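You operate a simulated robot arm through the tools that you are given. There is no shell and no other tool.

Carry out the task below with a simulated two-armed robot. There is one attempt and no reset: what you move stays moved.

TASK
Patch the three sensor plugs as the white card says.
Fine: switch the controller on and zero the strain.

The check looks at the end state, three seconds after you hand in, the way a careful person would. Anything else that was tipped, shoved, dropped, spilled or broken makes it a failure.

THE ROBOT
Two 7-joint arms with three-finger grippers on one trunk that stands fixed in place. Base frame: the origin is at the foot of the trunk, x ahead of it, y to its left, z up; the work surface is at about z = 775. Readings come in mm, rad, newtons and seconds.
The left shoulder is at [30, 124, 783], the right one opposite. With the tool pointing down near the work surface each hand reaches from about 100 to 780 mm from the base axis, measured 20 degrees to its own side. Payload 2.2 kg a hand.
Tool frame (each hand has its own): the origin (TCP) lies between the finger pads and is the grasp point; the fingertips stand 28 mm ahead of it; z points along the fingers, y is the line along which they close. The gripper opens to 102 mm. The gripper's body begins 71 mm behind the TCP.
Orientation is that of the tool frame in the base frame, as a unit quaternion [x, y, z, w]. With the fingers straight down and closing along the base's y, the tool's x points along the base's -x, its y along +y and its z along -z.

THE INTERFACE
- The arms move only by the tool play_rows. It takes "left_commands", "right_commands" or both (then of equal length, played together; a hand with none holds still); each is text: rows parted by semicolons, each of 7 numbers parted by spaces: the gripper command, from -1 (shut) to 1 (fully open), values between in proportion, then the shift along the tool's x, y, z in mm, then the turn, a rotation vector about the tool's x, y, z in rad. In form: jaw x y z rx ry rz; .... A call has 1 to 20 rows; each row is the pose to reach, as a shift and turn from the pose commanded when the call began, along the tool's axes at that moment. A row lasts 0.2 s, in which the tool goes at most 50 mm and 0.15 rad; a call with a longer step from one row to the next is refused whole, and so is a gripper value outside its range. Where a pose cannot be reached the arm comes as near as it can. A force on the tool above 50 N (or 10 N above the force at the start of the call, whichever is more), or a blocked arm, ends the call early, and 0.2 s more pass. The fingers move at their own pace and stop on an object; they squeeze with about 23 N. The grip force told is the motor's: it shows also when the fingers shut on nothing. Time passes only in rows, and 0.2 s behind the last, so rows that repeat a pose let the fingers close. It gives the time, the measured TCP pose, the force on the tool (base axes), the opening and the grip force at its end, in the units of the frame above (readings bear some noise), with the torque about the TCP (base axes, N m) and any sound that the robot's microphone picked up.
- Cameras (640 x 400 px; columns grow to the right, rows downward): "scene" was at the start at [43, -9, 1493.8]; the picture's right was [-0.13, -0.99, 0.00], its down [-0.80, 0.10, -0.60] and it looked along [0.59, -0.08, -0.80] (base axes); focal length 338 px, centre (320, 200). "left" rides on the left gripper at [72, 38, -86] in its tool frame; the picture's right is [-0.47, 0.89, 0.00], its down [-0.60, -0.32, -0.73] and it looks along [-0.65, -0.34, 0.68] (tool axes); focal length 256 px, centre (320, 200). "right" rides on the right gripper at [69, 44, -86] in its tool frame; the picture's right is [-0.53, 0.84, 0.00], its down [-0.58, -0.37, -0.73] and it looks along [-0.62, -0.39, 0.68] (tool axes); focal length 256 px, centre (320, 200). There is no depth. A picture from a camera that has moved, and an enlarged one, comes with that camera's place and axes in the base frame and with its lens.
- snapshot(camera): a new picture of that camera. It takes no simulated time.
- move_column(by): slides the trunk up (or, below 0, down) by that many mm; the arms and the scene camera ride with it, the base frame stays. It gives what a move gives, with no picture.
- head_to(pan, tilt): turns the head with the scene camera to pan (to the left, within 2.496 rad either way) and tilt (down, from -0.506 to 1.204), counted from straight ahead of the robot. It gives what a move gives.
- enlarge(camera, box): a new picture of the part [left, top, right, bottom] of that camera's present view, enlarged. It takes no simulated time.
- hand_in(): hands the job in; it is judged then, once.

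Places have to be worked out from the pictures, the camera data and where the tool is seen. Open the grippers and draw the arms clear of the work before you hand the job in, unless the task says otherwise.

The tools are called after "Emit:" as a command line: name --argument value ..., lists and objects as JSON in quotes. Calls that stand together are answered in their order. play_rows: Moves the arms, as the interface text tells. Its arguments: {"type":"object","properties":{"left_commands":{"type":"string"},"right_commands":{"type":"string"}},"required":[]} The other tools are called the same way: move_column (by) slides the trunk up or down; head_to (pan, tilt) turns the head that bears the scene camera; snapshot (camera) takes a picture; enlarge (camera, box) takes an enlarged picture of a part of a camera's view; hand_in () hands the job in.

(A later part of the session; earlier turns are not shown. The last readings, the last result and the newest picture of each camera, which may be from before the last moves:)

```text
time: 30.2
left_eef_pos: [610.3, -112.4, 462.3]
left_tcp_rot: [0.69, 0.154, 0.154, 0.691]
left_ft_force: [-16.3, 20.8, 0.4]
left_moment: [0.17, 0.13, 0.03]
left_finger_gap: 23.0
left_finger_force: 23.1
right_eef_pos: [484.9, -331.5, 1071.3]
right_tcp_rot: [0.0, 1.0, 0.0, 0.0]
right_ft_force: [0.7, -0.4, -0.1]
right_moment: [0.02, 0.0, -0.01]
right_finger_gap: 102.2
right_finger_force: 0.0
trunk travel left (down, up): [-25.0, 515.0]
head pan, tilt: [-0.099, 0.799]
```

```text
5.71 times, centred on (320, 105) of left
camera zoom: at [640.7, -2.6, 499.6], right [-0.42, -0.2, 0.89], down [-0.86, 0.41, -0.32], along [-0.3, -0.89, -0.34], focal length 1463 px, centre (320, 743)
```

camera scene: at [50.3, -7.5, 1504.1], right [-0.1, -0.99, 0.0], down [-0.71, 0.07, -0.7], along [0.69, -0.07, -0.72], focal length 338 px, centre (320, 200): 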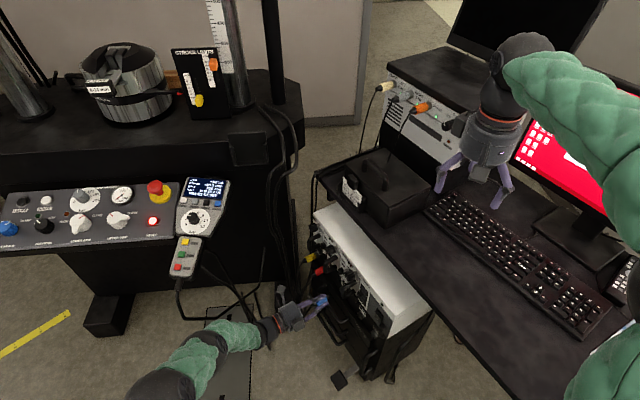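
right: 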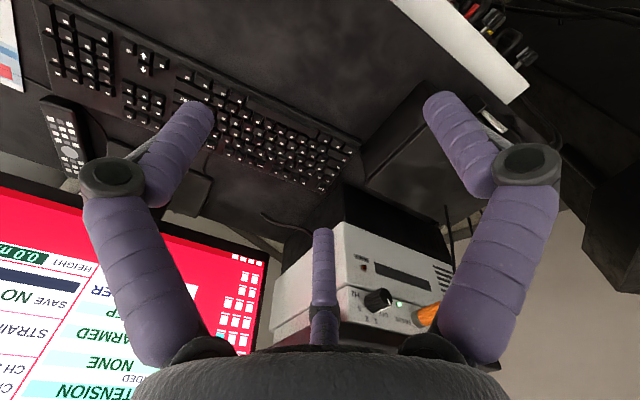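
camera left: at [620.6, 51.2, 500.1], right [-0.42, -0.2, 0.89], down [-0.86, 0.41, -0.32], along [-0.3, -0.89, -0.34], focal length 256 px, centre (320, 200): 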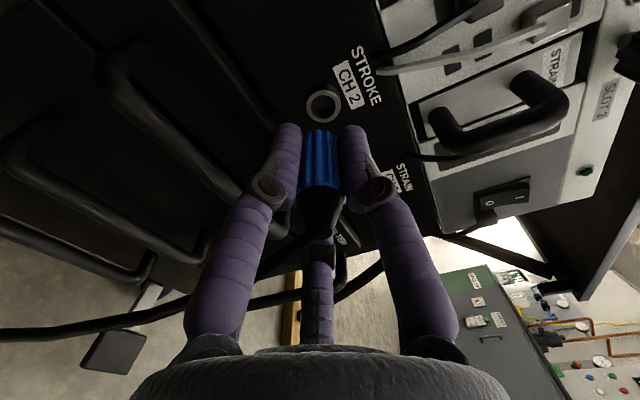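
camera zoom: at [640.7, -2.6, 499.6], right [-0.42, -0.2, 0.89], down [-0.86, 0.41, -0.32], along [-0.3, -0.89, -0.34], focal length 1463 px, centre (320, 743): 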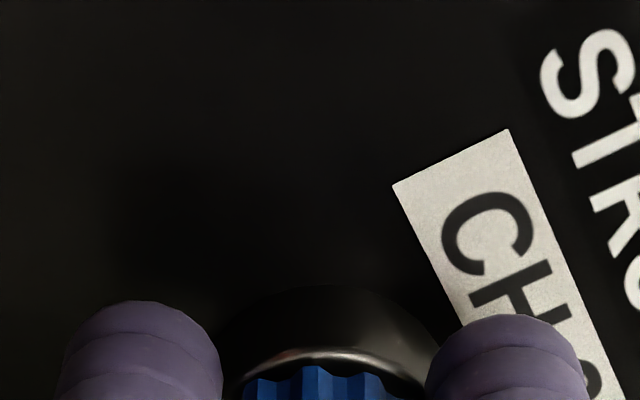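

The hand now slips forward over a plug that stays put; a small sideways force suggests slight misalignment. I relieve it (−x 1 mm, up 0.8 mm) with a small wiggle while pressing.

Emit:
play_rows --left_commands "-1 -1 0.8 -0.5 0 0 0; -1 -1 0.8 1 0 0 0; -1 -1.5 0.8 2 0 0 0; -1 -0.5 1 2.5 0 0 0; -1 -1 0.8 3 0 0 0; -1 -1 0.8 3 0 0 0"

Emit:
enlarge --camera "left" --box '[280, 70, 360, 140]'

Emit:
enlarge --camera "scene" --box '[315, 265, 355, 300]'

```text
time: 31.6
left_eef_pos: [609.6, -111.5, 463.3]
left_tcp_rot: [0.69, 0.156, 0.155, 0.689]
left_ft_force: [-19.3, 38.1, -12.5]
left_moment: [0.96, 0.08, -0.02]
left_finger_gap: 22.9
left_finger_force: 23.0
right_eef_pos: [485.0, -331.2, 1071.7]
right_tcp_rot: [0.0, 1.0, -0.001, 0.0]
right_ft_force: [-0.1, 0.0, 0.5]
right_moment: [0.0, -0.01, -0.01]
right_finger_gap: 102.2
right_finger_force: 0.0
trunk travel left (down, up): [-25.0, 515.0]
head pan, tilt: [-0.099, 0.799]
```

```text
5.71 times, centred on (320, 105) of left
camera zoom: at [640.4, -2.7, 499.7], right [-0.42, -0.2, 0.89], down [-0.86, 0.4, -0.32], along [-0.3, -0.89, -0.34], focal length 1463 px, centre (320, 743)
```

zoom: 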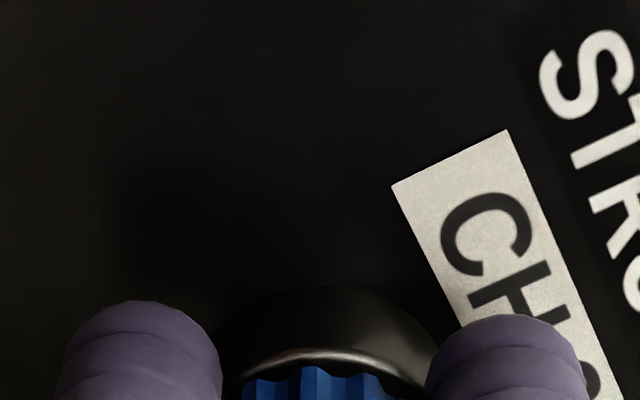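

```text
11.43 times, centred on (335, 282) of scene
camera zoom: at [50.3, -5.7, 1504.0], right [-0.1, -1.0, 0.0], down [-0.71, 0.07, -0.7], along [0.69, -0.07, -0.72], focal length 3866 px, centre (149, -743)
```

zoom: 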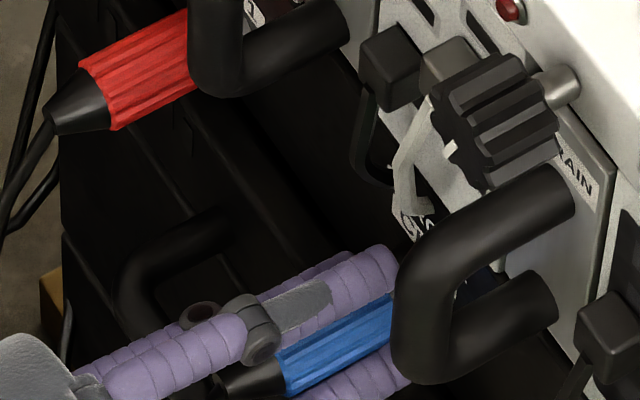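

Force rose to ~40 N with the hand blocked, so pressing more is useless. I open a little, back off 15 mm and look at how far the plug is in.

Emit:
play_rows --left_commands "-1 -1 0.8 -1 0 0 0; -0.25 0 0.5 -1 0 0 0; -0.25 0 0.5 -1 0 0 0; -0.25 0 0.5 -1 0 0 0; -0.1 0 0.5 -8 0 0 0; -0.1 0 0.5 -16 0 0 0; -0.1 0 0.5 -16 0 0 0"

Emit:
enlarge --camera "left" --box '[260, 60, 380, 160]'

Emit:
enlarge --camera "scene" --box '[305, 260, 365, 310]'

```text
time: 33.2
left_eef_pos: [603.0, -99.9, 465.4]
left_tcp_rot: [0.69, 0.153, 0.153, 0.69]
left_ft_force: [0.4, 0.0, 0.6]
left_moment: [0.03, 0.03, 0.02]
left_finger_gap: 46.0
left_finger_force: 0.0
right_eef_pos: [484.4, -332.8, 1071.2]
right_tcp_rot: [0.001, 1.0, 0.0, 0.0]
right_ft_force: [-0.1, 0.2, 0.4]
right_moment: [0.03, -0.03, -0.02]
right_finger_gap: 102.2
right_finger_force: 0.0
trunk travel left (down, up): [-25.0, 515.0]
head pan, tilt: [-0.099, 0.799]
```

```text
4.00 times, centred on (320, 110) of left
camera zoom: at [633.6, 8.7, 502.3], right [-0.42, -0.2, 0.89], down [-0.86, 0.41, -0.32], along [-0.3, -0.89, -0.34], focal length 1024 px, centre (320, 560)
```

zoom: 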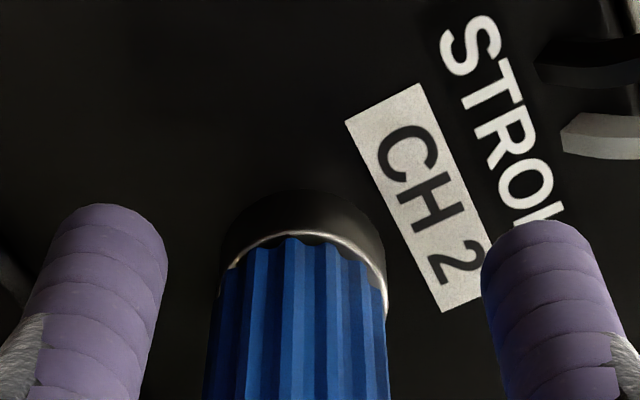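

```text
8.00 times, centred on (335, 285) of scene
camera zoom: at [50.3, -7.5, 1504.1], right [-0.1, -0.99, 0.0], down [-0.71, 0.07, -0.7], along [0.69, -0.07, -0.72], focal length 2706 px, centre (200, -480)
```

zoom: 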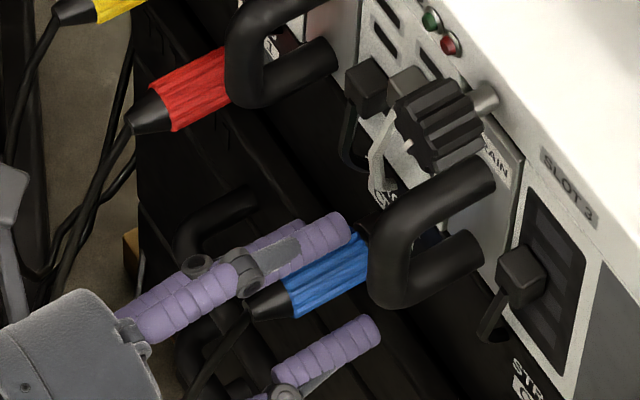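

The blue plug stays in CH2 with its body at the ring face, as it sat in PARK. I back out fully along the axis, then check the surroundings before going to the red plug.

Emit:
play_rows --left_commands "0.2 0 0 -20 0 0 0; 0.2 0 0 -45 0 0 0; 0.2 0 0 -75 0 0 0; 0.2 0 0 -105 0 0 0; 0.2 0 0 -105 0 0 0"

Emit:
snapshot --camera "left"

Emit:
enlarge --camera "scene" --box '[200, 220, 360, 340]'

Emit:
enlarge --camera "left" --box '[240, 20, 400, 140]'

```text
time: 34.4
left_eef_pos: [557.5, -7.9, 463.6]
left_tcp_rot: [0.69, 0.154, 0.154, 0.69]
left_ft_force: [0.3, 0.3, -0.5]
left_moment: [0.03, 0.01, 0.03]
left_finger_gap: 61.0
left_finger_force: 0.0
right_eef_pos: [485.3, -332.4, 1071.9]
right_tcp_rot: [0.001, 1.0, 0.0, 0.0]
right_ft_force: [0.0, -0.1, 0.5]
right_moment: [-0.01, 0.02, 0.0]
right_finger_gap: 102.0
right_finger_force: 0.1
trunk travel left (down, up): [-25.0, 515.0]
head pan, tilt: [-0.099, 0.799]
```

```text
taken
camera left: at [587.9, 101.4, 501.2], right [-0.42, -0.2, 0.89], down [-0.86, 0.41, -0.32], along [-0.3, -0.89, -0.34], focal length 256 px, centre (320, 200)
```

left: 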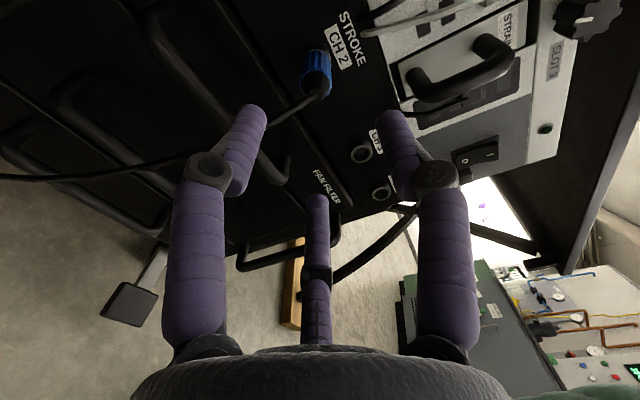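

```text
3.33 times, centred on (280, 280) of scene
camera zoom: at [50.3, -7.4, 1504.1], right [-0.1, -0.99, 0.0], down [-0.71, 0.07, -0.7], along [0.69, -0.07, -0.72], focal length 1128 px, centre (453, -67)
```

zoom: 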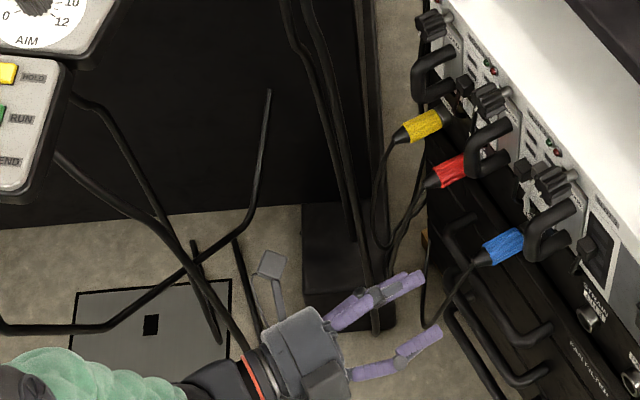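

```text
3.33 times, centred on (320, 80) of left
camera zoom: at [587.9, 101.4, 501.2], right [-0.42, -0.2, 0.89], down [-0.86, 0.41, -0.32], along [-0.3, -0.89, -0.34], focal length 853 px, centre (320, 600)
```

zoom: 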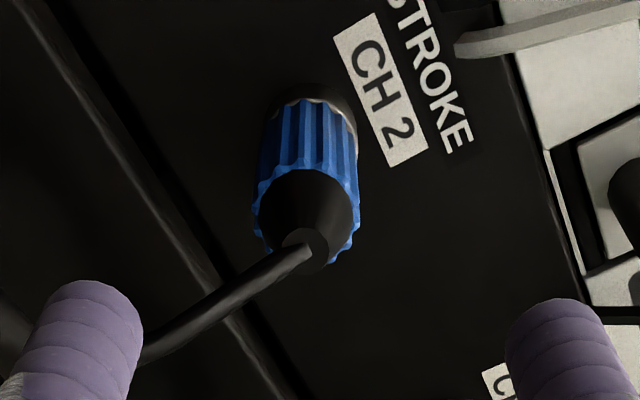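

Blue looks seated in CH2. Before moving on to red and yellow I check the hanging handset cables' distance by viewing from a shifted head pose.

Emit:
head_to --pan 0.55 --tilt 0.85

Emit:
snapshot --camera "scene"

Emit:
enlarge --camera "scene" --box '[380, 200, 620, 360]'

```text
time: 35.5
left_eef_pos: [558.1, -8.9, 465.1]
left_tcp_rot: [0.69, 0.153, 0.154, 0.69]
left_ft_force: [0.4, 0.9, 0.3]
left_moment: [0.05, -0.03, 0.0]
left_finger_gap: 61.2
left_finger_force: 0.0
right_eef_pos: [484.5, -334.3, 1071.5]
right_tcp_rot: [0.0, 1.0, 0.0, 0.0]
right_ft_force: [-0.5, -0.4, -0.8]
right_moment: [0.03, -0.01, -0.02]
right_finger_gap: 101.8
right_finger_force: 0.1
trunk travel left (down, up): [-25.0, 515.0]
head pan, tilt: [0.55, 0.85]
```

```text
taken
camera scene: at [36.7, 41.4, 1500.1], right [0.52, -0.85, 0.0], down [-0.64, -0.39, -0.66], along [0.56, 0.34, -0.75], focal length 338 px, centre (320, 200)
```

scene: 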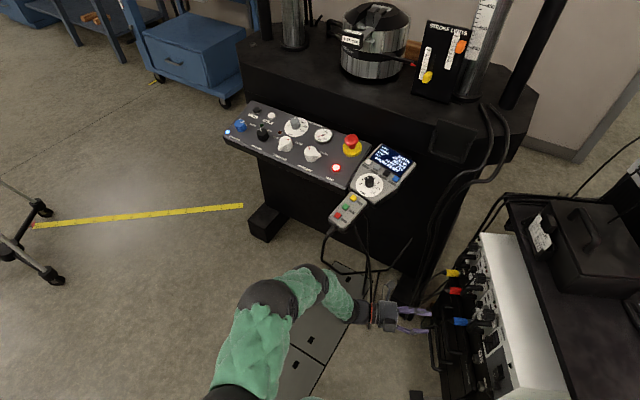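

```text
2.50 times, centred on (500, 280) of scene
camera zoom: at [36.7, 41.4, 1500.1], right [0.52, -0.85, 0.0], down [-0.64, -0.39, -0.66], along [0.56, 0.34, -0.75], focal length 846 px, centre (-130, 0)
```

zoom: 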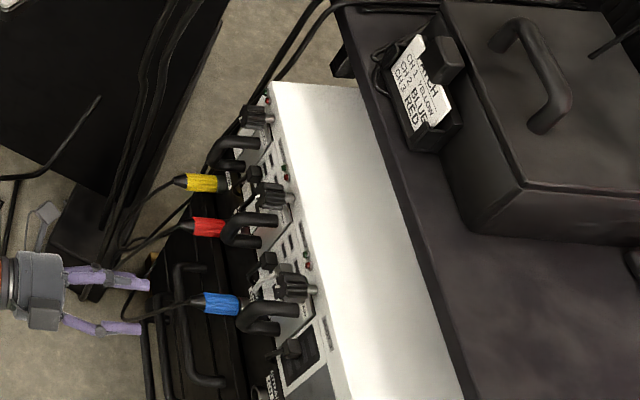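

This view shows the plugs from the side; I zoom to compare blue's seating depth with red and yellow, and look at the handset cables near the arm.

Emit:
enlarge --camera "scene" --box '[440, 255, 510, 335]'

Emit:
enlarge --camera "scene" --box '[300, 180, 460, 340]'

```text
5.00 times, centred on (475, 295) of scene
camera zoom: at [36.7, 41.4, 1500.1], right [0.52, -0.85, 0.0], down [-0.64, -0.39, -0.66], along [0.56, 0.34, -0.75], focal length 1691 px, centre (-455, -275)
```

zoom: 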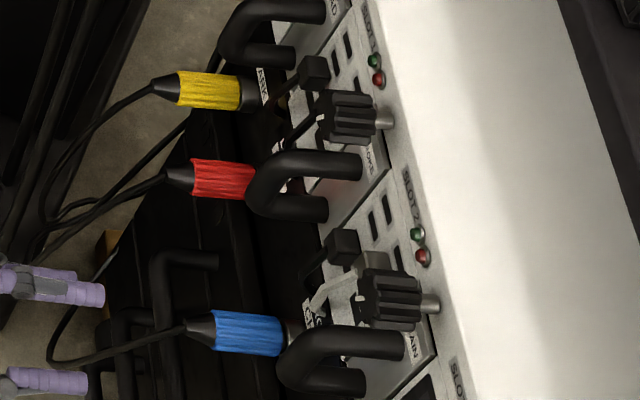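

```text
2.50 times, centred on (380, 260) of scene
camera zoom: at [36.7, 41.4, 1500.1], right [0.52, -0.85, 0.0], down [-0.64, -0.39, -0.66], along [0.56, 0.34, -0.75], focal length 846 px, centre (170, 50)
```

zoom: 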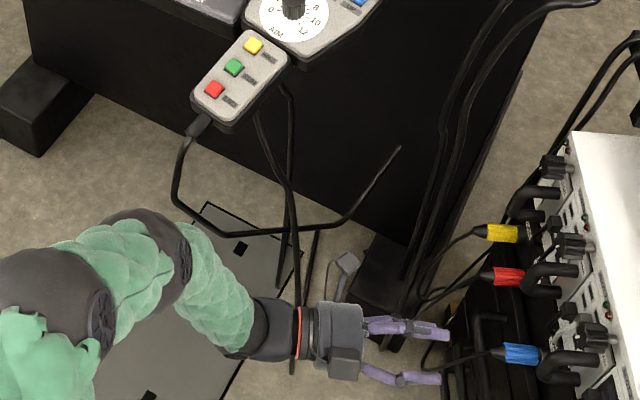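

Blue's seating matches the red and yellow. The pendant and its hanging cable are near the left elbow's path, so I take another view from a shifted head pose to locate the pendant cable in depth.

Emit:
enlarge --camera "scene" --box '[310, 190, 430, 290]'

Emit:
head_to --pan -0.45 --tilt 0.9

Emit:
snapshot --camera "scene"

Emit:
enlarge --camera "scene" --box '[0, 180, 160, 300]'

```text
4.00 times, centred on (370, 240) of scene
camera zoom: at [36.7, 41.4, 1500.1], right [0.52, -0.85, 0.0], down [-0.64, -0.39, -0.66], along [0.56, 0.34, -0.75], focal length 1353 px, centre (120, 40)
```

zoom: 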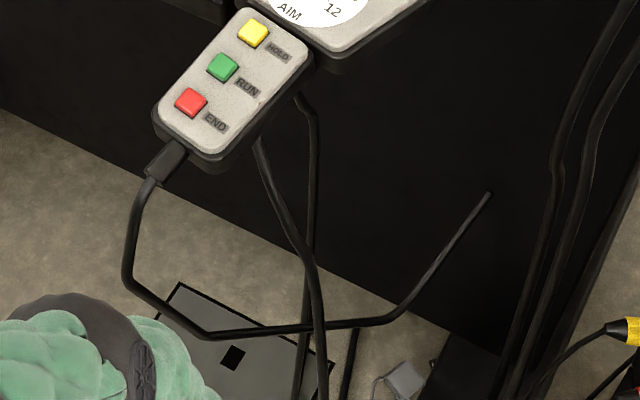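

```text
time: 36.7
left_eef_pos: [558.6, -8.0, 465.0]
left_tcp_rot: [0.69, 0.153, 0.154, 0.69]
left_ft_force: [-0.3, 1.3, 0.0]
left_moment: [0.03, 0.02, 0.01]
left_finger_gap: 60.9
left_finger_force: 0.0
right_eef_pos: [483.9, -333.4, 1070.7]
right_tcp_rot: [0.001, 1.0, 0.0, 0.001]
right_ft_force: [0.3, -0.3, -1.5]
right_moment: [-0.01, -0.01, -0.02]
right_finger_gap: 102.0
right_finger_force: 0.0
trunk travel left (down, up): [-25.0, 515.0]
head pan, tilt: [-0.45, 0.901]
```

```text
taken
camera scene: at [38.0, -32.3, 1496.2], right [-0.43, -0.9, 0.0], down [-0.71, 0.34, -0.62], along [0.56, -0.27, -0.78], focal length 338 px, centre (320, 200)
```

scene: 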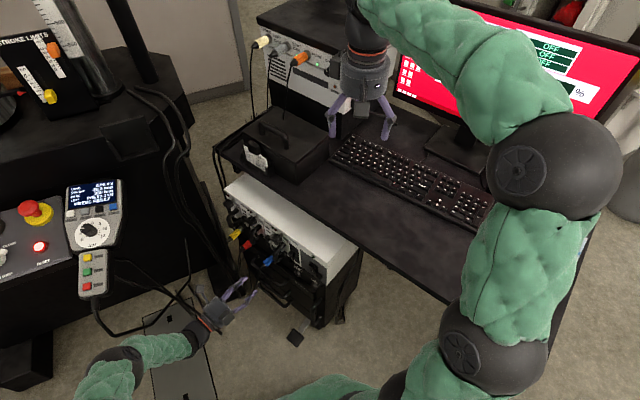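

```text
3.33 times, centred on (80, 240) of scene
camera zoom: at [38.0, -32.3, 1496.2], right [-0.43, -0.9, 0.0], down [-0.71, 0.34, -0.62], along [0.56, -0.27, -0.78], focal length 1128 px, centre (1120, 67)
```

zoom: 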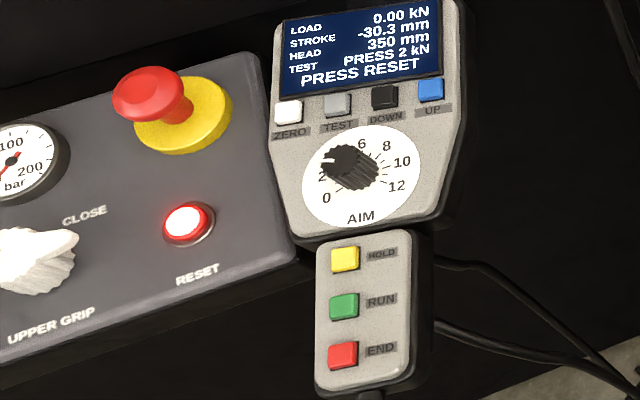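

I zoom on the pendant cable from this pose to triangulate its lowest part, and on the left arm.

Emit:
enlarge --camera "scene" --box '[60, 260, 240, 380]'

Emit:
enlarge --camera "scene" --box '[520, 10, 640, 110]'

```text
3.33 times, centred on (150, 320) of scene
camera zoom: at [38.0, -32.3, 1496.2], right [-0.43, -0.9, 0.0], down [-0.71, 0.34, -0.62], along [0.56, -0.27, -0.78], focal length 1128 px, centre (887, -200)
```

zoom: 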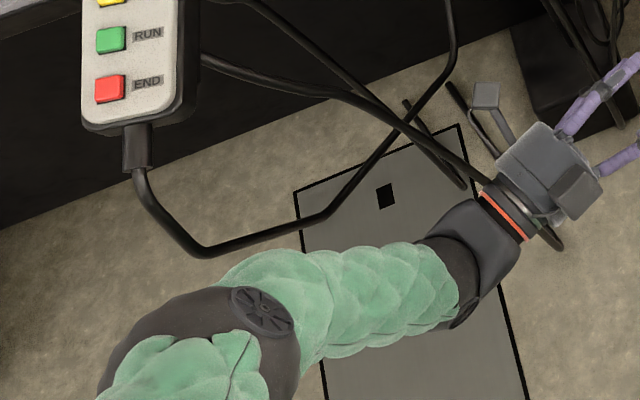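

```text
4.00 times, centred on (580, 60) of scene
camera zoom: at [38.0, -32.3, 1496.2], right [-0.43, -0.9, 0.0], down [-0.71, 0.34, -0.62], along [0.56, -0.27, -0.78], focal length 1353 px, centre (-720, 760)
```

zoom: 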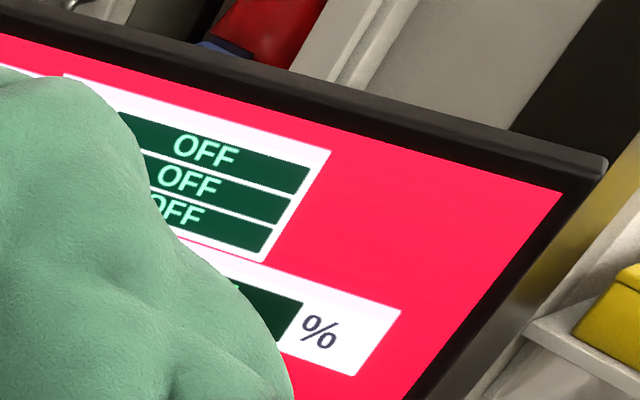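

The pendant cable runs (547,266,500)→(625,204,450)→(665,160,440) and another hangs near (651,225); with an 8° yaw the wrist clears them for red. I yaw the hand and move in front of the red plug, about 125 mm out.

Emit:
play_rows --left_commands "0.2 25 0 3 0 0.07 0; 0.2 55 0 8 0 0.14 0; 0.2 85 -1 15 0 0.14 0; 0.2 109 -1 22 0 0.14 0; 0.2 109 -1 22 0 0.14 0"

Emit:
snapshot --camera "left"

Emit:
snapshot --camera "scene"

Emit:
enlarge --camera "left" --box '[240, 20, 400, 140]'

```text
time: 37.9
left_eef_pos: [670.0, 17.5, 463.1]
left_tcp_rot: [0.678, 0.201, 0.202, 0.677]
left_ft_force: [0.1, 0.3, -0.2]
left_moment: [-0.04, 0.0, 0.01]
left_finger_gap: 61.0
left_finger_force: 0.0
right_eef_pos: [483.5, -331.9, 1070.3]
right_tcp_rot: [0.0, 1.0, 0.0, 0.001]
right_ft_force: [0.3, 1.1, 0.7]
right_moment: [0.0, 0.0, 0.02]
right_finger_gap: 102.0
right_finger_force: 0.2
trunk travel left (down, up): [-25.0, 515.0]
head pan, tilt: [-0.45, 0.901]
```

```text
taken
camera left: at [684.9, 130.1, 501.3], right [-0.39, -0.25, 0.89], down [-0.91, 0.28, -0.32], along [-0.17, -0.93, -0.34], focal length 256 px, centre (320, 200)
```

left: 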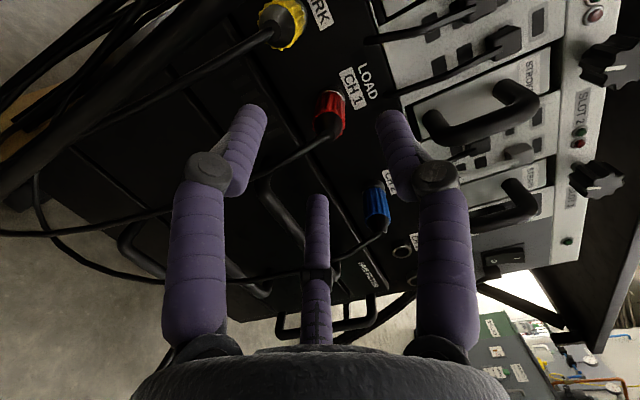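

```text
taken
camera scene: at [38.0, -32.3, 1496.2], right [-0.44, -0.9, 0.0], down [-0.71, 0.34, -0.62], along [0.56, -0.27, -0.78], focal length 338 px, centre (320, 200)
```

scene: 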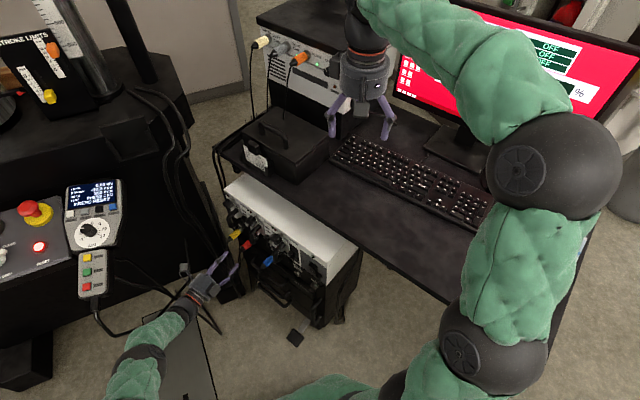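

```text
3.33 times, centred on (320, 80) of left
camera zoom: at [684.9, 130.1, 501.3], right [-0.39, -0.25, 0.89], down [-0.91, 0.28, -0.32], along [-0.17, -0.93, -0.34], focal length 853 px, centre (320, 600)
```

zoom: 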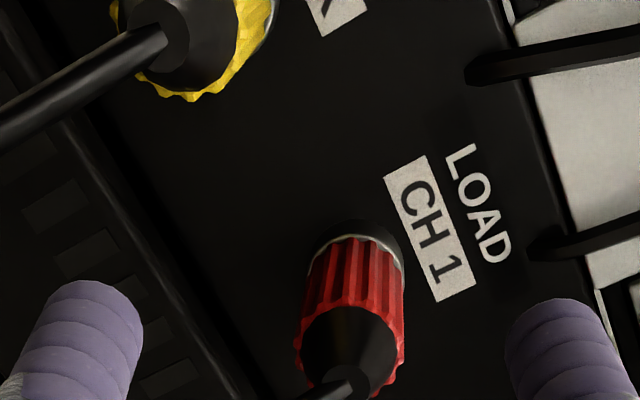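

The red ring computes to (717.5, −88.4, 463), 105 mm from CH2, and red's cable hangs down between the lower fingers. I approach along the plug axis with the jaw at 50 mm, stopping 30 mm short to check.

Emit:
play_rows --left_commands "-0.02 -5.5 0 0 0 0 0; -0.02 -7 0 12 0 0 0; -0.02 -8.5 0 24 0 0 0; -0.02 -10.3 0 38 0 0 0; -0.02 -11.9 0 50 0 0 0; -0.02 -11.9 0 50 0 0 0"

Emit:
snapshot --camera "left"

Emit:
enlarge --camera "scene" --box '[160, 220, 320, 330]'

```text
time: 39.3
left_eef_pos: [685.8, -26.8, 462.9]
left_tcp_rot: [0.678, 0.201, 0.202, 0.678]
left_ft_force: [-0.6, -0.8, 0.9]
left_moment: [-0.01, 0.0, -0.01]
left_finger_gap: 50.1
left_finger_force: 0.0
right_eef_pos: [484.4, -332.0, 1070.5]
right_tcp_rot: [0.001, 1.0, 0.0, 0.0]
right_ft_force: [-0.3, -0.1, -0.2]
right_moment: [-0.01, -0.01, -0.01]
right_finger_gap: 102.2
right_finger_force: 0.0
trunk travel left (down, up): [-25.0, 515.0]
head pan, tilt: [-0.45, 0.901]
```

```text
taken
camera left: at [701.0, 84.7, 500.5], right [-0.39, -0.25, 0.89], down [-0.91, 0.28, -0.32], along [-0.17, -0.93, -0.34], focal length 256 px, centre (320, 200)
```

left: 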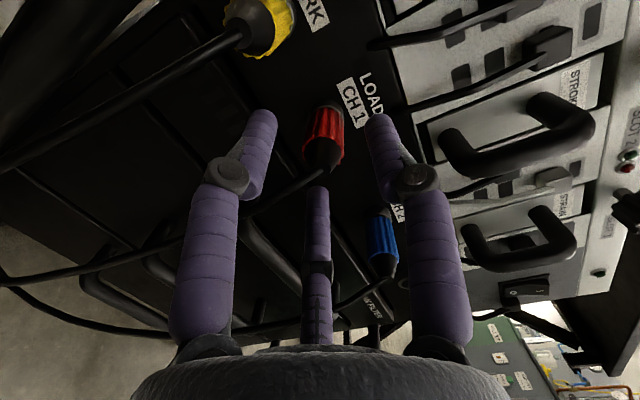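

```text
3.64 times, centred on (240, 275) of scene
camera zoom: at [38.0, -32.4, 1496.2], right [-0.44, -0.9, 0.0], down [-0.71, 0.34, -0.62], along [0.56, -0.27, -0.78], focal length 1230 px, centre (611, -73)
```

zoom: 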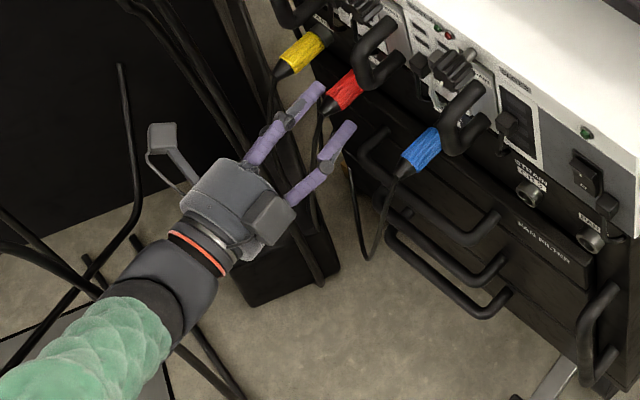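

Red is centred between the fingers, no contact. I advance the last 30 mm and close.

Emit:
play_rows --left_commands "-0.02 -1.3 0 10 0 0 0; -0.02 -2.5 0 20 0 0 0; -0.02 -3.8 0 29 0 0 0; -0.02 -3.8 0 29 0 0 0"

Emit:
snapshot --camera "left"

Emit:
enlarge --camera "scene" --box '[210, 220, 290, 280]'

```text
time: 40.3
left_eef_pos: [693.2, -53.1, 465.6]
left_tcp_rot: [0.678, 0.201, 0.202, 0.677]
left_ft_force: [0.1, -0.5, -1.0]
left_moment: [-0.02, 0.0, 0.0]
left_finger_gap: 50.1
left_finger_force: 0.1
left hand out of reach, approached as far as the arm can: row 3, 4
right_eef_pos: [483.8, -333.2, 1070.7]
right_tcp_rot: [0.0, 1.0, 0.0, 0.0]
right_ft_force: [-0.6, 0.1, -0.1]
right_moment: [0.01, -0.01, -0.02]
right_finger_gap: 102.1
right_finger_force: 0.1
trunk travel left (down, up): [-25.0, 515.0]
head pan, tilt: [-0.45, 0.901]
```

```text
taken
camera left: at [709.0, 59.7, 502.0], right [-0.39, -0.25, 0.89], down [-0.91, 0.28, -0.32], along [-0.17, -0.93, -0.34], focal length 256 px, centre (320, 200)
```

left: 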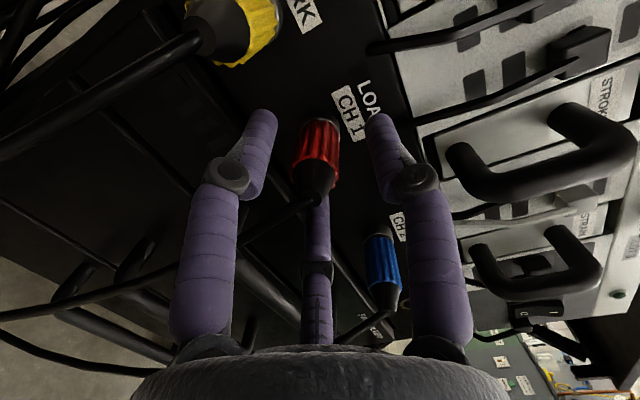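

```text
6.67 times, centred on (250, 250) of scene
camera zoom: at [38.0, -32.4, 1496.2], right [-0.44, -0.9, 0.0], down [-0.71, 0.34, -0.62], along [0.56, -0.27, -0.78], focal length 2255 px, centre (787, -133)
```

zoom: 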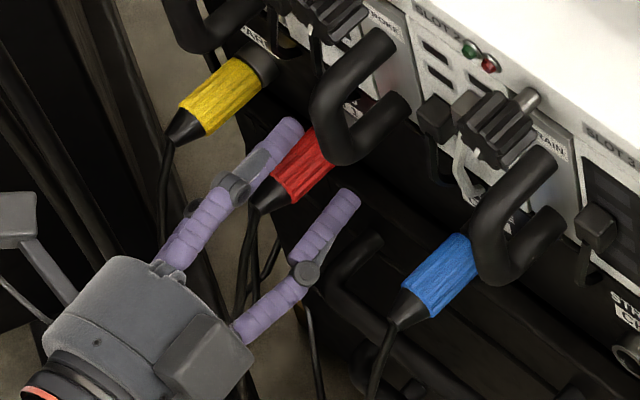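

The arm reports its reach limit here, 8 mm short and 3–4 mm off axis. I ease the command back 5 mm so the pose is on the plug axis and reachable, and check.

Emit:
play_rows --left_commands "-0.02 0.5 -0.5 -5 0 0 0; -0.02 0.5 -0.5 -6 0 0 0; -0.02 0.5 -0.5 -6 0 0 0"

Emit:
enlarge --camera "left" --box '[240, 80, 400, 220]'

```text
time: 41.1
left_eef_pos: [690.5, -46.8, 463.8]
left_tcp_rot: [0.677, 0.202, 0.201, 0.678]
left_ft_force: [-0.6, -0.3, 0.3]
left_moment: [-0.02, -0.02, 0.0]
left_finger_gap: 49.8
left_finger_force: 0.0
right_eef_pos: [483.8, -333.3, 1071.7]
right_tcp_rot: [0.0, 1.0, 0.0, -0.001]
right_ft_force: [0.3, -0.3, 0.0]
right_moment: [-0.01, -0.01, 0.01]
right_finger_gap: 102.3
right_finger_force: 0.0
trunk travel left (down, up): [-25.0, 515.0]
head pan, tilt: [-0.45, 0.901]
```

```text
2.86 times, centred on (320, 150) of left
camera zoom: at [705.8, 64.7, 502.2], right [-0.39, -0.25, 0.89], down [-0.91, 0.28, -0.32], along [-0.17, -0.93, -0.34], focal length 731 px, centre (320, 343)
```

zoom: 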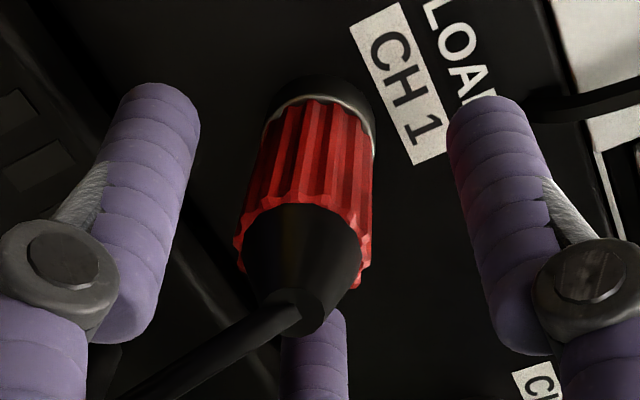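

The hand sits about 2 mm toward −p and 1 mm high of the plug's middle at k≈48. I nudge it +2.5 x, −1 y, +4 z and see whether that is reachable.

Emit:
play_rows --left_commands "-0.02 1.5 -0.5 2 0 0 0; -0.02 2.5 -1 4 0 0 0; -0.02 2.5 -1 4 0 0 0"

Emit:
enlarge --camera "left" --box '[240, 80, 400, 220]'

```text
time: 41.9
left_eef_pos: [695.2, -50.9, 465.0]
left_tcp_rot: [0.678, 0.202, 0.201, 0.678]
left_ft_force: [0.4, 0.0, 0.7]
left_moment: [0.04, 0.0, 0.01]
left_finger_gap: 49.8
left_finger_force: 0.0
right_eef_pos: [483.9, -331.9, 1070.8]
right_tcp_rot: [0.001, 1.0, 0.0, 0.0]
right_ft_force: [-0.4, -0.8, -0.4]
right_moment: [-0.02, -0.02, 0.01]
right_finger_gap: 102.0
right_finger_force: 0.0
trunk travel left (down, up): [-25.0, 515.0]
head pan, tilt: [-0.45, 0.901]
```

```text
2.86 times, centred on (320, 150) of left
camera zoom: at [709.7, 61.8, 502.0], right [-0.39, -0.25, 0.89], down [-0.91, 0.28, -0.32], along [-0.17, -0.93, -0.34], focal length 731 px, centre (320, 343)
```

zoom: 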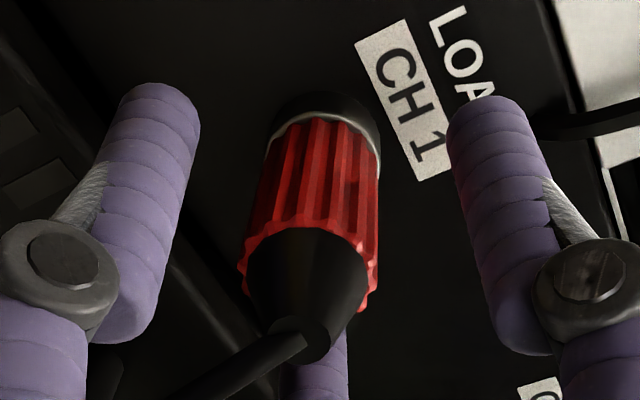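

Reachable and better centred now. I close the hand on the red plug.

Emit:
play_rows --left_commands "-1 0 0 0 0 0 0; -1 0 0 0 0 0 0; -1 0 0 0 0 0 0; -1 0 0 0 0 0 0"

Emit:
enlarge --camera "left" --box '[240, 80, 400, 220]'

```text
time: 42.9
left_eef_pos: [693.6, -50.3, 462.5]
left_tcp_rot: [0.679, 0.202, 0.199, 0.677]
left_ft_force: [-7.9, -1.1, -13.0]
left_moment: [0.26, 0.16, -0.71]
left_finger_gap: 23.4
left_finger_force: 23.2
right_eef_pos: [484.4, -332.6, 1070.4]
right_tcp_rot: [0.0, 1.0, 0.0, 0.0]
right_ft_force: [0.3, -0.7, 0.5]
right_moment: [0.03, 0.02, 0.02]
right_finger_gap: 101.9
right_finger_force: 0.1
trunk travel left (down, up): [-25.0, 515.0]
head pan, tilt: [-0.45, 0.901]
```

```text
2.86 times, centred on (320, 150) of left
camera zoom: at [708.3, 60.6, 499.4], right [-0.39, -0.25, 0.89], down [-0.91, 0.28, -0.31], along [-0.17, -0.92, -0.34], focal length 731 px, centre (320, 343)
```

zoom: 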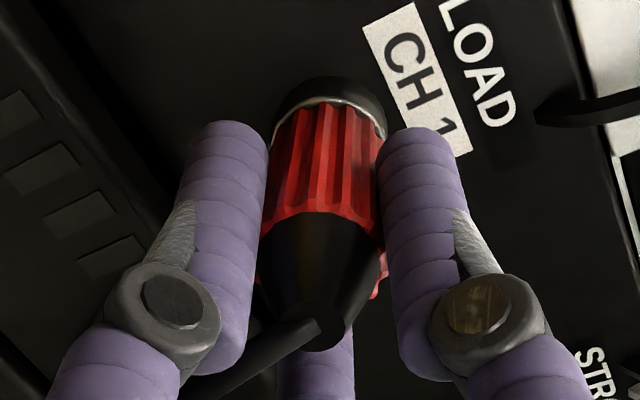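

Gripped on the body (gap 23.4 mm). I pull out along the socket axis and listen for the pop.

Emit:
play_rows --left_commands "-1 0.3 -1 -2 0 0 0; -1 0.6 -1.5 -5 0 0 0; -1 1 -1.5 -8 0 0 0; -1 1.5 -1.5 -12 0 0 0; -1 2 -1.5 -16 0 0 0; -1 2 -1.5 -16 0 0 0"

Emit:
enlarge --camera "left" --box '[240, 40, 400, 200]'

```text
time: 44.3
left_eef_pos: [688.4, -35.8, 464.0]
left_tcp_rot: [0.678, 0.201, 0.201, 0.678]
left_ft_force: [0.1, -1.0, -0.4]
left_moment: [0.0, 0.01, -0.04]
left_finger_gap: 23.6
left_finger_force: 22.9
right_eef_pos: [484.3, -332.1, 1069.8]
right_tcp_rot: [0.0, 1.0, 0.0, 0.0]
right_ft_force: [-0.1, -0.4, -0.2]
right_moment: [0.01, 0.03, 0.04]
right_finger_gap: 102.1
right_finger_force: 0.1
trunk travel left (down, up): [-25.0, 515.0]
head pan, tilt: [-0.45, 0.901]
heard: pop
```

```text
2.50 times, centred on (320, 120) of left
camera zoom: at [702.9, 76.9, 500.3], right [-0.39, -0.25, 0.89], down [-0.91, 0.28, -0.32], along [-0.17, -0.93, -0.34], focal length 640 px, centre (320, 400)
```

zoom: 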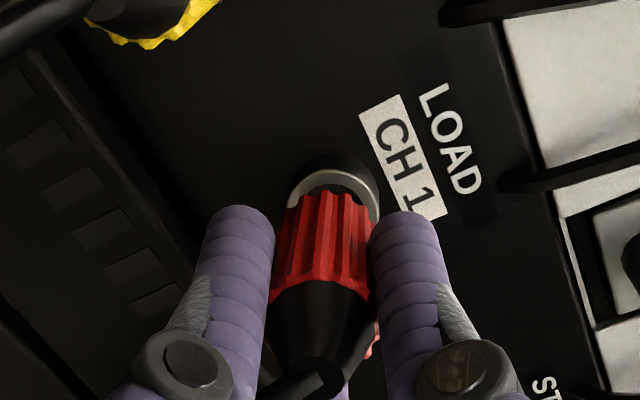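

The red plug popped out and is firmly held. I draw it back, lift it 60 mm and carry it over and in front of the blue plug toward CH3 (first part).

Emit:
play_rows --left_commands "-1 2.5 0 -20 0 0 0; -1 5 0 -40 0 0 0; -1 -9 15 -50 0 0 0; -1 -23 30 -58 0 0 0; -1 -37 45 -68 0 0 0; -1 -51 60 -77 0 0 0; -1 -70 60 -80 0 0 0; -1 -90 60 -82 0 0 0; -1 -90 60 -82 0 0 0"

Emit:
snapshot --camera "left"

Emit:
snapshot --camera "scene"

Emit:
enlarge --camera "scene" --box '[180, 220, 340, 340]'

```text
time: 46.3
left_eef_pos: [567.8, -15.8, 523.3]
left_tcp_rot: [0.677, 0.201, 0.202, 0.678]
left_ft_force: [-0.1, -1.0, -0.5]
left_moment: [-0.03, 0.02, 0.0]
left_finger_gap: 23.5
left_finger_force: 23.0
right_eef_pos: [484.9, -333.1, 1069.8]
right_tcp_rot: [-0.001, 1.0, 0.0, 0.0]
right_ft_force: [-0.3, 0.3, -0.2]
right_moment: [0.0, 0.0, 0.0]
right_finger_gap: 101.9
right_finger_force: 0.1
trunk travel left (down, up): [-25.0, 515.0]
head pan, tilt: [-0.45, 0.901]
```

```text
taken
camera left: at [582.7, 96.0, 560.6], right [-0.39, -0.25, 0.89], down [-0.91, 0.28, -0.32], along [-0.17, -0.93, -0.34], focal length 256 px, centre (320, 200)
```

left: 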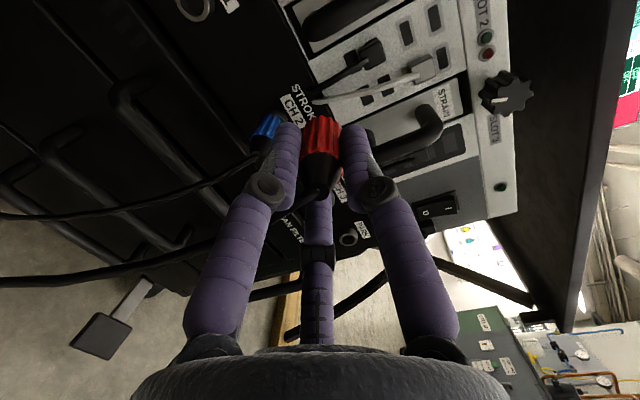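

```text
taken
camera scene: at [37.9, -32.3, 1496.2], right [-0.44, -0.9, 0.0], down [-0.71, 0.34, -0.62], along [0.56, -0.27, -0.78], focal length 338 px, centre (320, 200)
```

scene: 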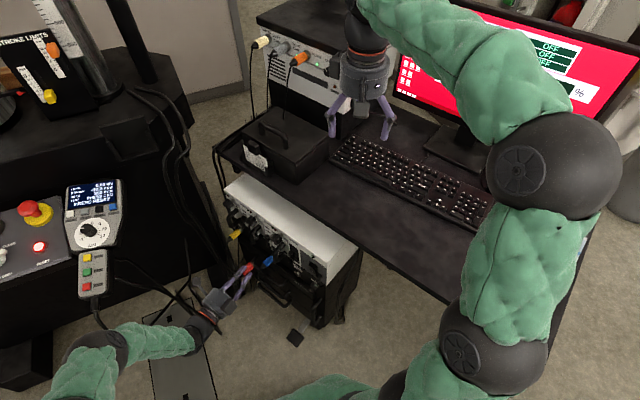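

```text
3.33 times, centred on (260, 280) of scene
camera zoom: at [37.9, -32.3, 1496.2], right [-0.44, -0.9, 0.0], down [-0.71, 0.34, -0.62], along [0.56, -0.27, -0.78], focal length 1128 px, centre (520, -67)
```

zoom: 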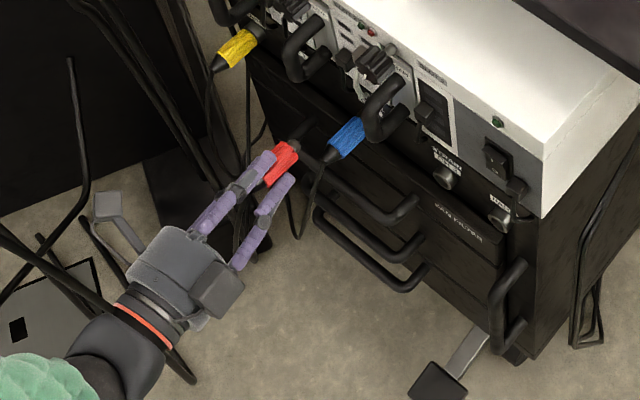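

The red plug passed above blue without contact. I check how it sits in the hand now compared with when it was gripped.

Emit:
enlarge --camera "left" --box '[240, 80, 400, 220]'

```text
2.86 times, centred on (320, 150) of left
camera zoom: at [582.7, 96.0, 560.6], right [-0.39, -0.25, 0.89], down [-0.91, 0.28, -0.32], along [-0.17, -0.93, -0.34], focal length 731 px, centre (320, 343)
```

zoom: 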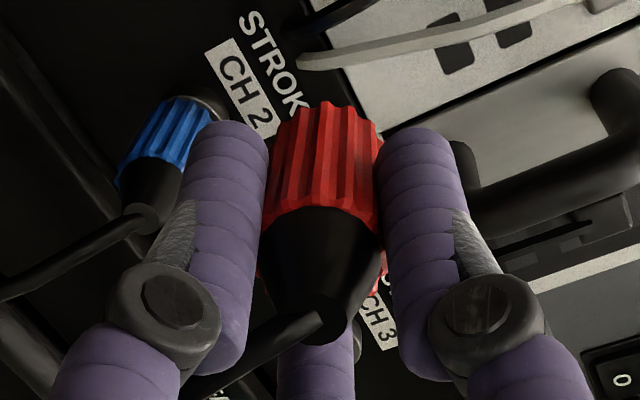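

I zoom the scene camera on the red plug to see its nose and its direction.

Emit:
enlarge --camera "scene" --box '[225, 245, 285, 295]'

```text
8.00 times, centred on (255, 270) of scene
camera zoom: at [37.9, -32.3, 1496.2], right [-0.44, -0.9, 0.0], down [-0.71, 0.34, -0.62], along [0.56, -0.27, -0.78], focal length 2706 px, centre (840, -360)
```

zoom: 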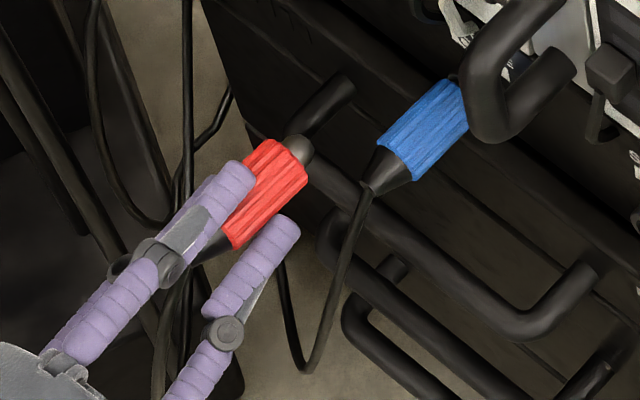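

The plug has turned about 3° toward the hand axis in the grip, so I will turn the hand back by 3°. I carry it past blue, lower it back to socket height and stop about 45 mm before CH3.

Emit:
play_rows --left_commands "-1 -20 0 -2.5 0 0 0; -1 -40 0 -5 0 0 0; -1 -60 0 -7 0 0 0; -1 -80 -8 -7 0 -0.02 0; -1 -100 -25 -5 0 -0.04 0; -1 -115.5 -43 0 0 -0.052 0; -1 -115.5 -60.6 5 0 -0.052 0; -1 -115.5 -60.6 18 0 -0.052 0; -1 -115.5 -60.6 26.9 0 -0.052 0; -1 -115.5 -60.6 26.9 0 -0.052 0"

Emit:
snapshot --camera "left"

Emit:
enlarge --camera "left" --box '[250, 50, 390, 150]'

Emit:
enlarge --camera "scene" --box '[200, 240, 340, 340]'

```text
time: 48.5
left_eef_pos: [486.5, -100.9, 462.6]
left_tcp_rot: [0.683, 0.183, 0.184, 0.683]
left_ft_force: [-0.4, 0.2, -0.5]
left_moment: [0.03, 0.02, 0.01]
left_finger_gap: 23.7
left_finger_force: 23.0
right_eef_pos: [484.3, -333.5, 1070.2]
right_tcp_rot: [0.0, 1.0, 0.0, 0.0]
right_ft_force: [-0.4, 0.0, -0.9]
right_moment: [0.0, -0.01, -0.03]
right_finger_gap: 101.7
right_finger_force: 0.0
trunk travel left (down, up): [-25.0, 515.0]
head pan, tilt: [-0.45, 0.901]
```

```text
taken
camera left: at [507.0, 10.2, 499.2], right [-0.4, -0.23, 0.89], down [-0.89, 0.33, -0.32], along [-0.22, -0.92, -0.34], focal length 256 px, centre (320, 200)
```

left: 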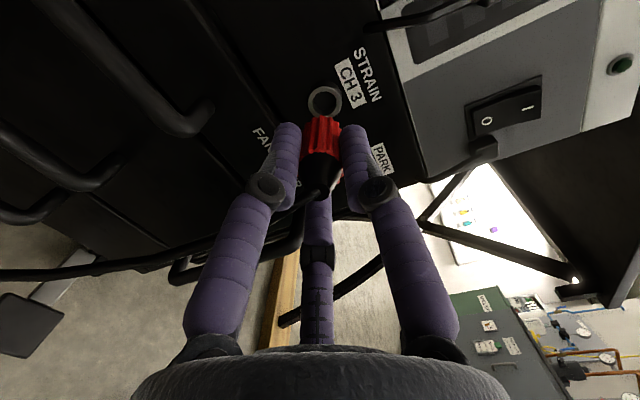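

```text
4.00 times, centred on (320, 100) of left
camera zoom: at [507.0, 10.2, 499.2], right [-0.4, -0.23, 0.89], down [-0.89, 0.33, -0.32], along [-0.22, -0.92, -0.34], focal length 1024 px, centre (320, 600)
```

zoom: 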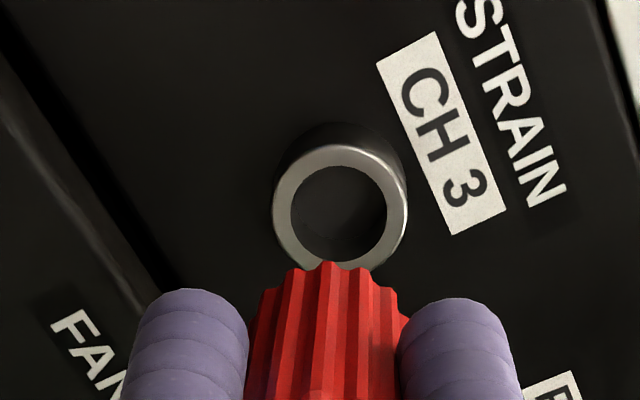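

```text
4.00 times, centred on (270, 290) of scene
camera zoom: at [38.0, -32.3, 1496.2], right [-0.44, -0.9, 0.0], down [-0.71, 0.34, -0.62], along [0.56, -0.27, -0.78], focal length 1353 px, centre (520, -160)
```

zoom: 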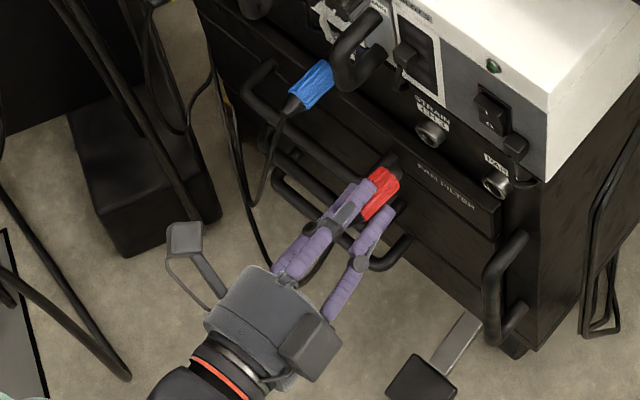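

CH3's ring measures at tool (−4.7, 1.4, 86.3), almost exactly the planned spot relative to the plug's nose. I advance 28 mm along the socket axis and check.

Emit:
play_rows --left_commands "-1 -0.9 0 8 0 0 0; -1 -1.7 0 16 0 0 0; -1 -2.3 0 23 0 0 0; -1 -2.8 0 28 0 0 0; -1 -2.8 0 28 0 0 0"

Emit:
enlarge --camera "left" --box '[270, 70, 370, 150]'

Emit:
enlarge --camera "scene" --box '[260, 260, 330, 310]'

```text
time: 49.7
left_eef_pos: [497.7, -125.2, 461.6]
left_tcp_rot: [0.682, 0.184, 0.184, 0.683]
left_ft_force: [-1.2, 0.7, -1.3]
left_moment: [0.01, 0.0, 0.01]
left_finger_gap: 23.5
left_finger_force: 22.5
right_eef_pos: [485.0, -333.2, 1069.5]
right_tcp_rot: [0.0, 1.0, 0.0, 0.0]
right_ft_force: [0.0, 0.6, 0.0]
right_moment: [-0.01, 0.03, -0.05]
right_finger_gap: 101.9
right_finger_force: 0.0
trunk travel left (down, up): [-25.0, 515.0]
head pan, tilt: [-0.45, 0.901]
```

```text
5.00 times, centred on (320, 110) of left
camera zoom: at [518.9, -14.9, 498.0], right [-0.4, -0.23, 0.89], down [-0.89, 0.33, -0.32], along [-0.22, -0.92, -0.34], focal length 1280 px, centre (320, 650)
```

zoom: 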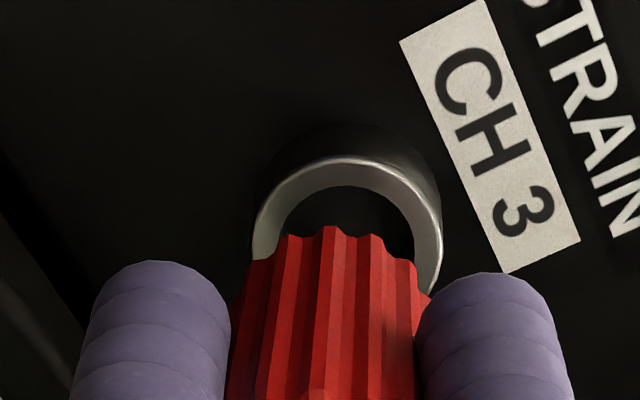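

```text
8.00 times, centred on (295, 285) of scene
camera zoom: at [38.0, -32.4, 1496.2], right [-0.44, -0.9, 0.0], down [-0.71, 0.34, -0.62], along [0.56, -0.27, -0.78], focal length 2706 px, centre (520, -480)
```

zoom: 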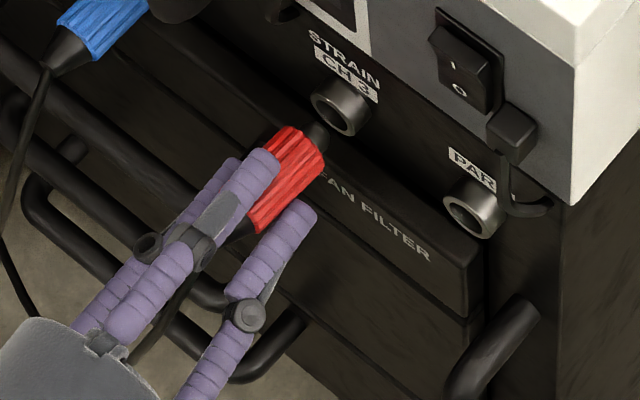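

Horizontally right; the hand sagged ~1.4 mm. I raise it 1.4 mm and advance 6 mm.

Emit:
play_rows --left_commands "-1 0 1.4 1 0 0 0; -1 -0.3 1.4 4 0 0 0; -1 -0.5 1.4 6 0 0 0; -1 -0.5 1.4 6 0 0 0"

Emit:
enlarge --camera "left" --box '[270, 70, 370, 150]'

Emit:
enlarge --camera "scene" --box '[280, 260, 320, 300]'

```text
time: 50.7
left_eef_pos: [499.1, -132.1, 463.3]
left_tcp_rot: [0.683, 0.182, 0.184, 0.683]
left_ft_force: [-0.1, 0.2, -0.2]
left_moment: [0.0, -0.01, -0.01]
left_finger_gap: 23.3
left_finger_force: 23.5
right_eef_pos: [484.9, -332.7, 1070.8]
right_tcp_rot: [0.0, 1.0, 0.0, 0.0]
right_ft_force: [-0.2, 0.1, 0.0]
right_moment: [-0.01, -0.01, 0.0]
right_finger_gap: 101.9
right_finger_force: 0.1
trunk travel left (down, up): [-25.0, 515.0]
head pan, tilt: [-0.45, 0.901]
```

```text
5.00 times, centred on (320, 110) of left
camera zoom: at [520.2, -21.8, 500.7], right [-0.4, -0.23, 0.89], down [-0.89, 0.33, -0.32], along [-0.22, -0.91, -0.34], focal length 1280 px, centre (320, 650)
```

zoom: 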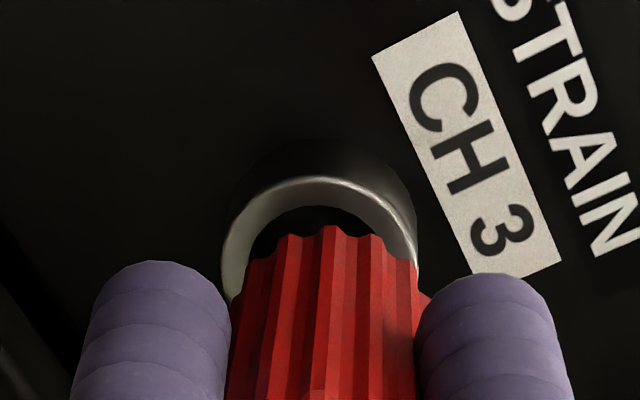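

```text
10.00 times, centred on (300, 280) of scene
camera zoom: at [38.0, -32.4, 1496.2], right [-0.44, -0.9, 0.0], down [-0.71, 0.34, -0.62], along [0.56, -0.27, -0.78], focal length 3383 px, centre (520, -600)
```

zoom: 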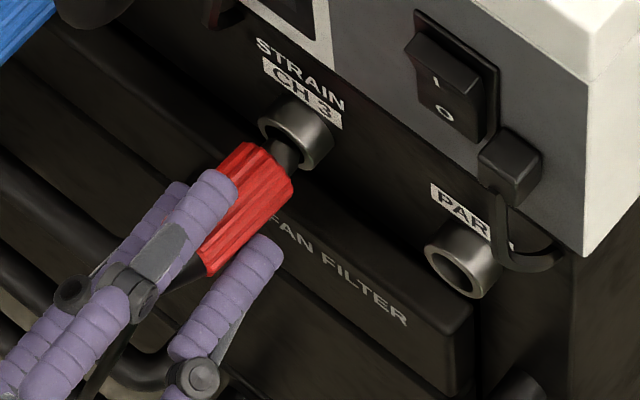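

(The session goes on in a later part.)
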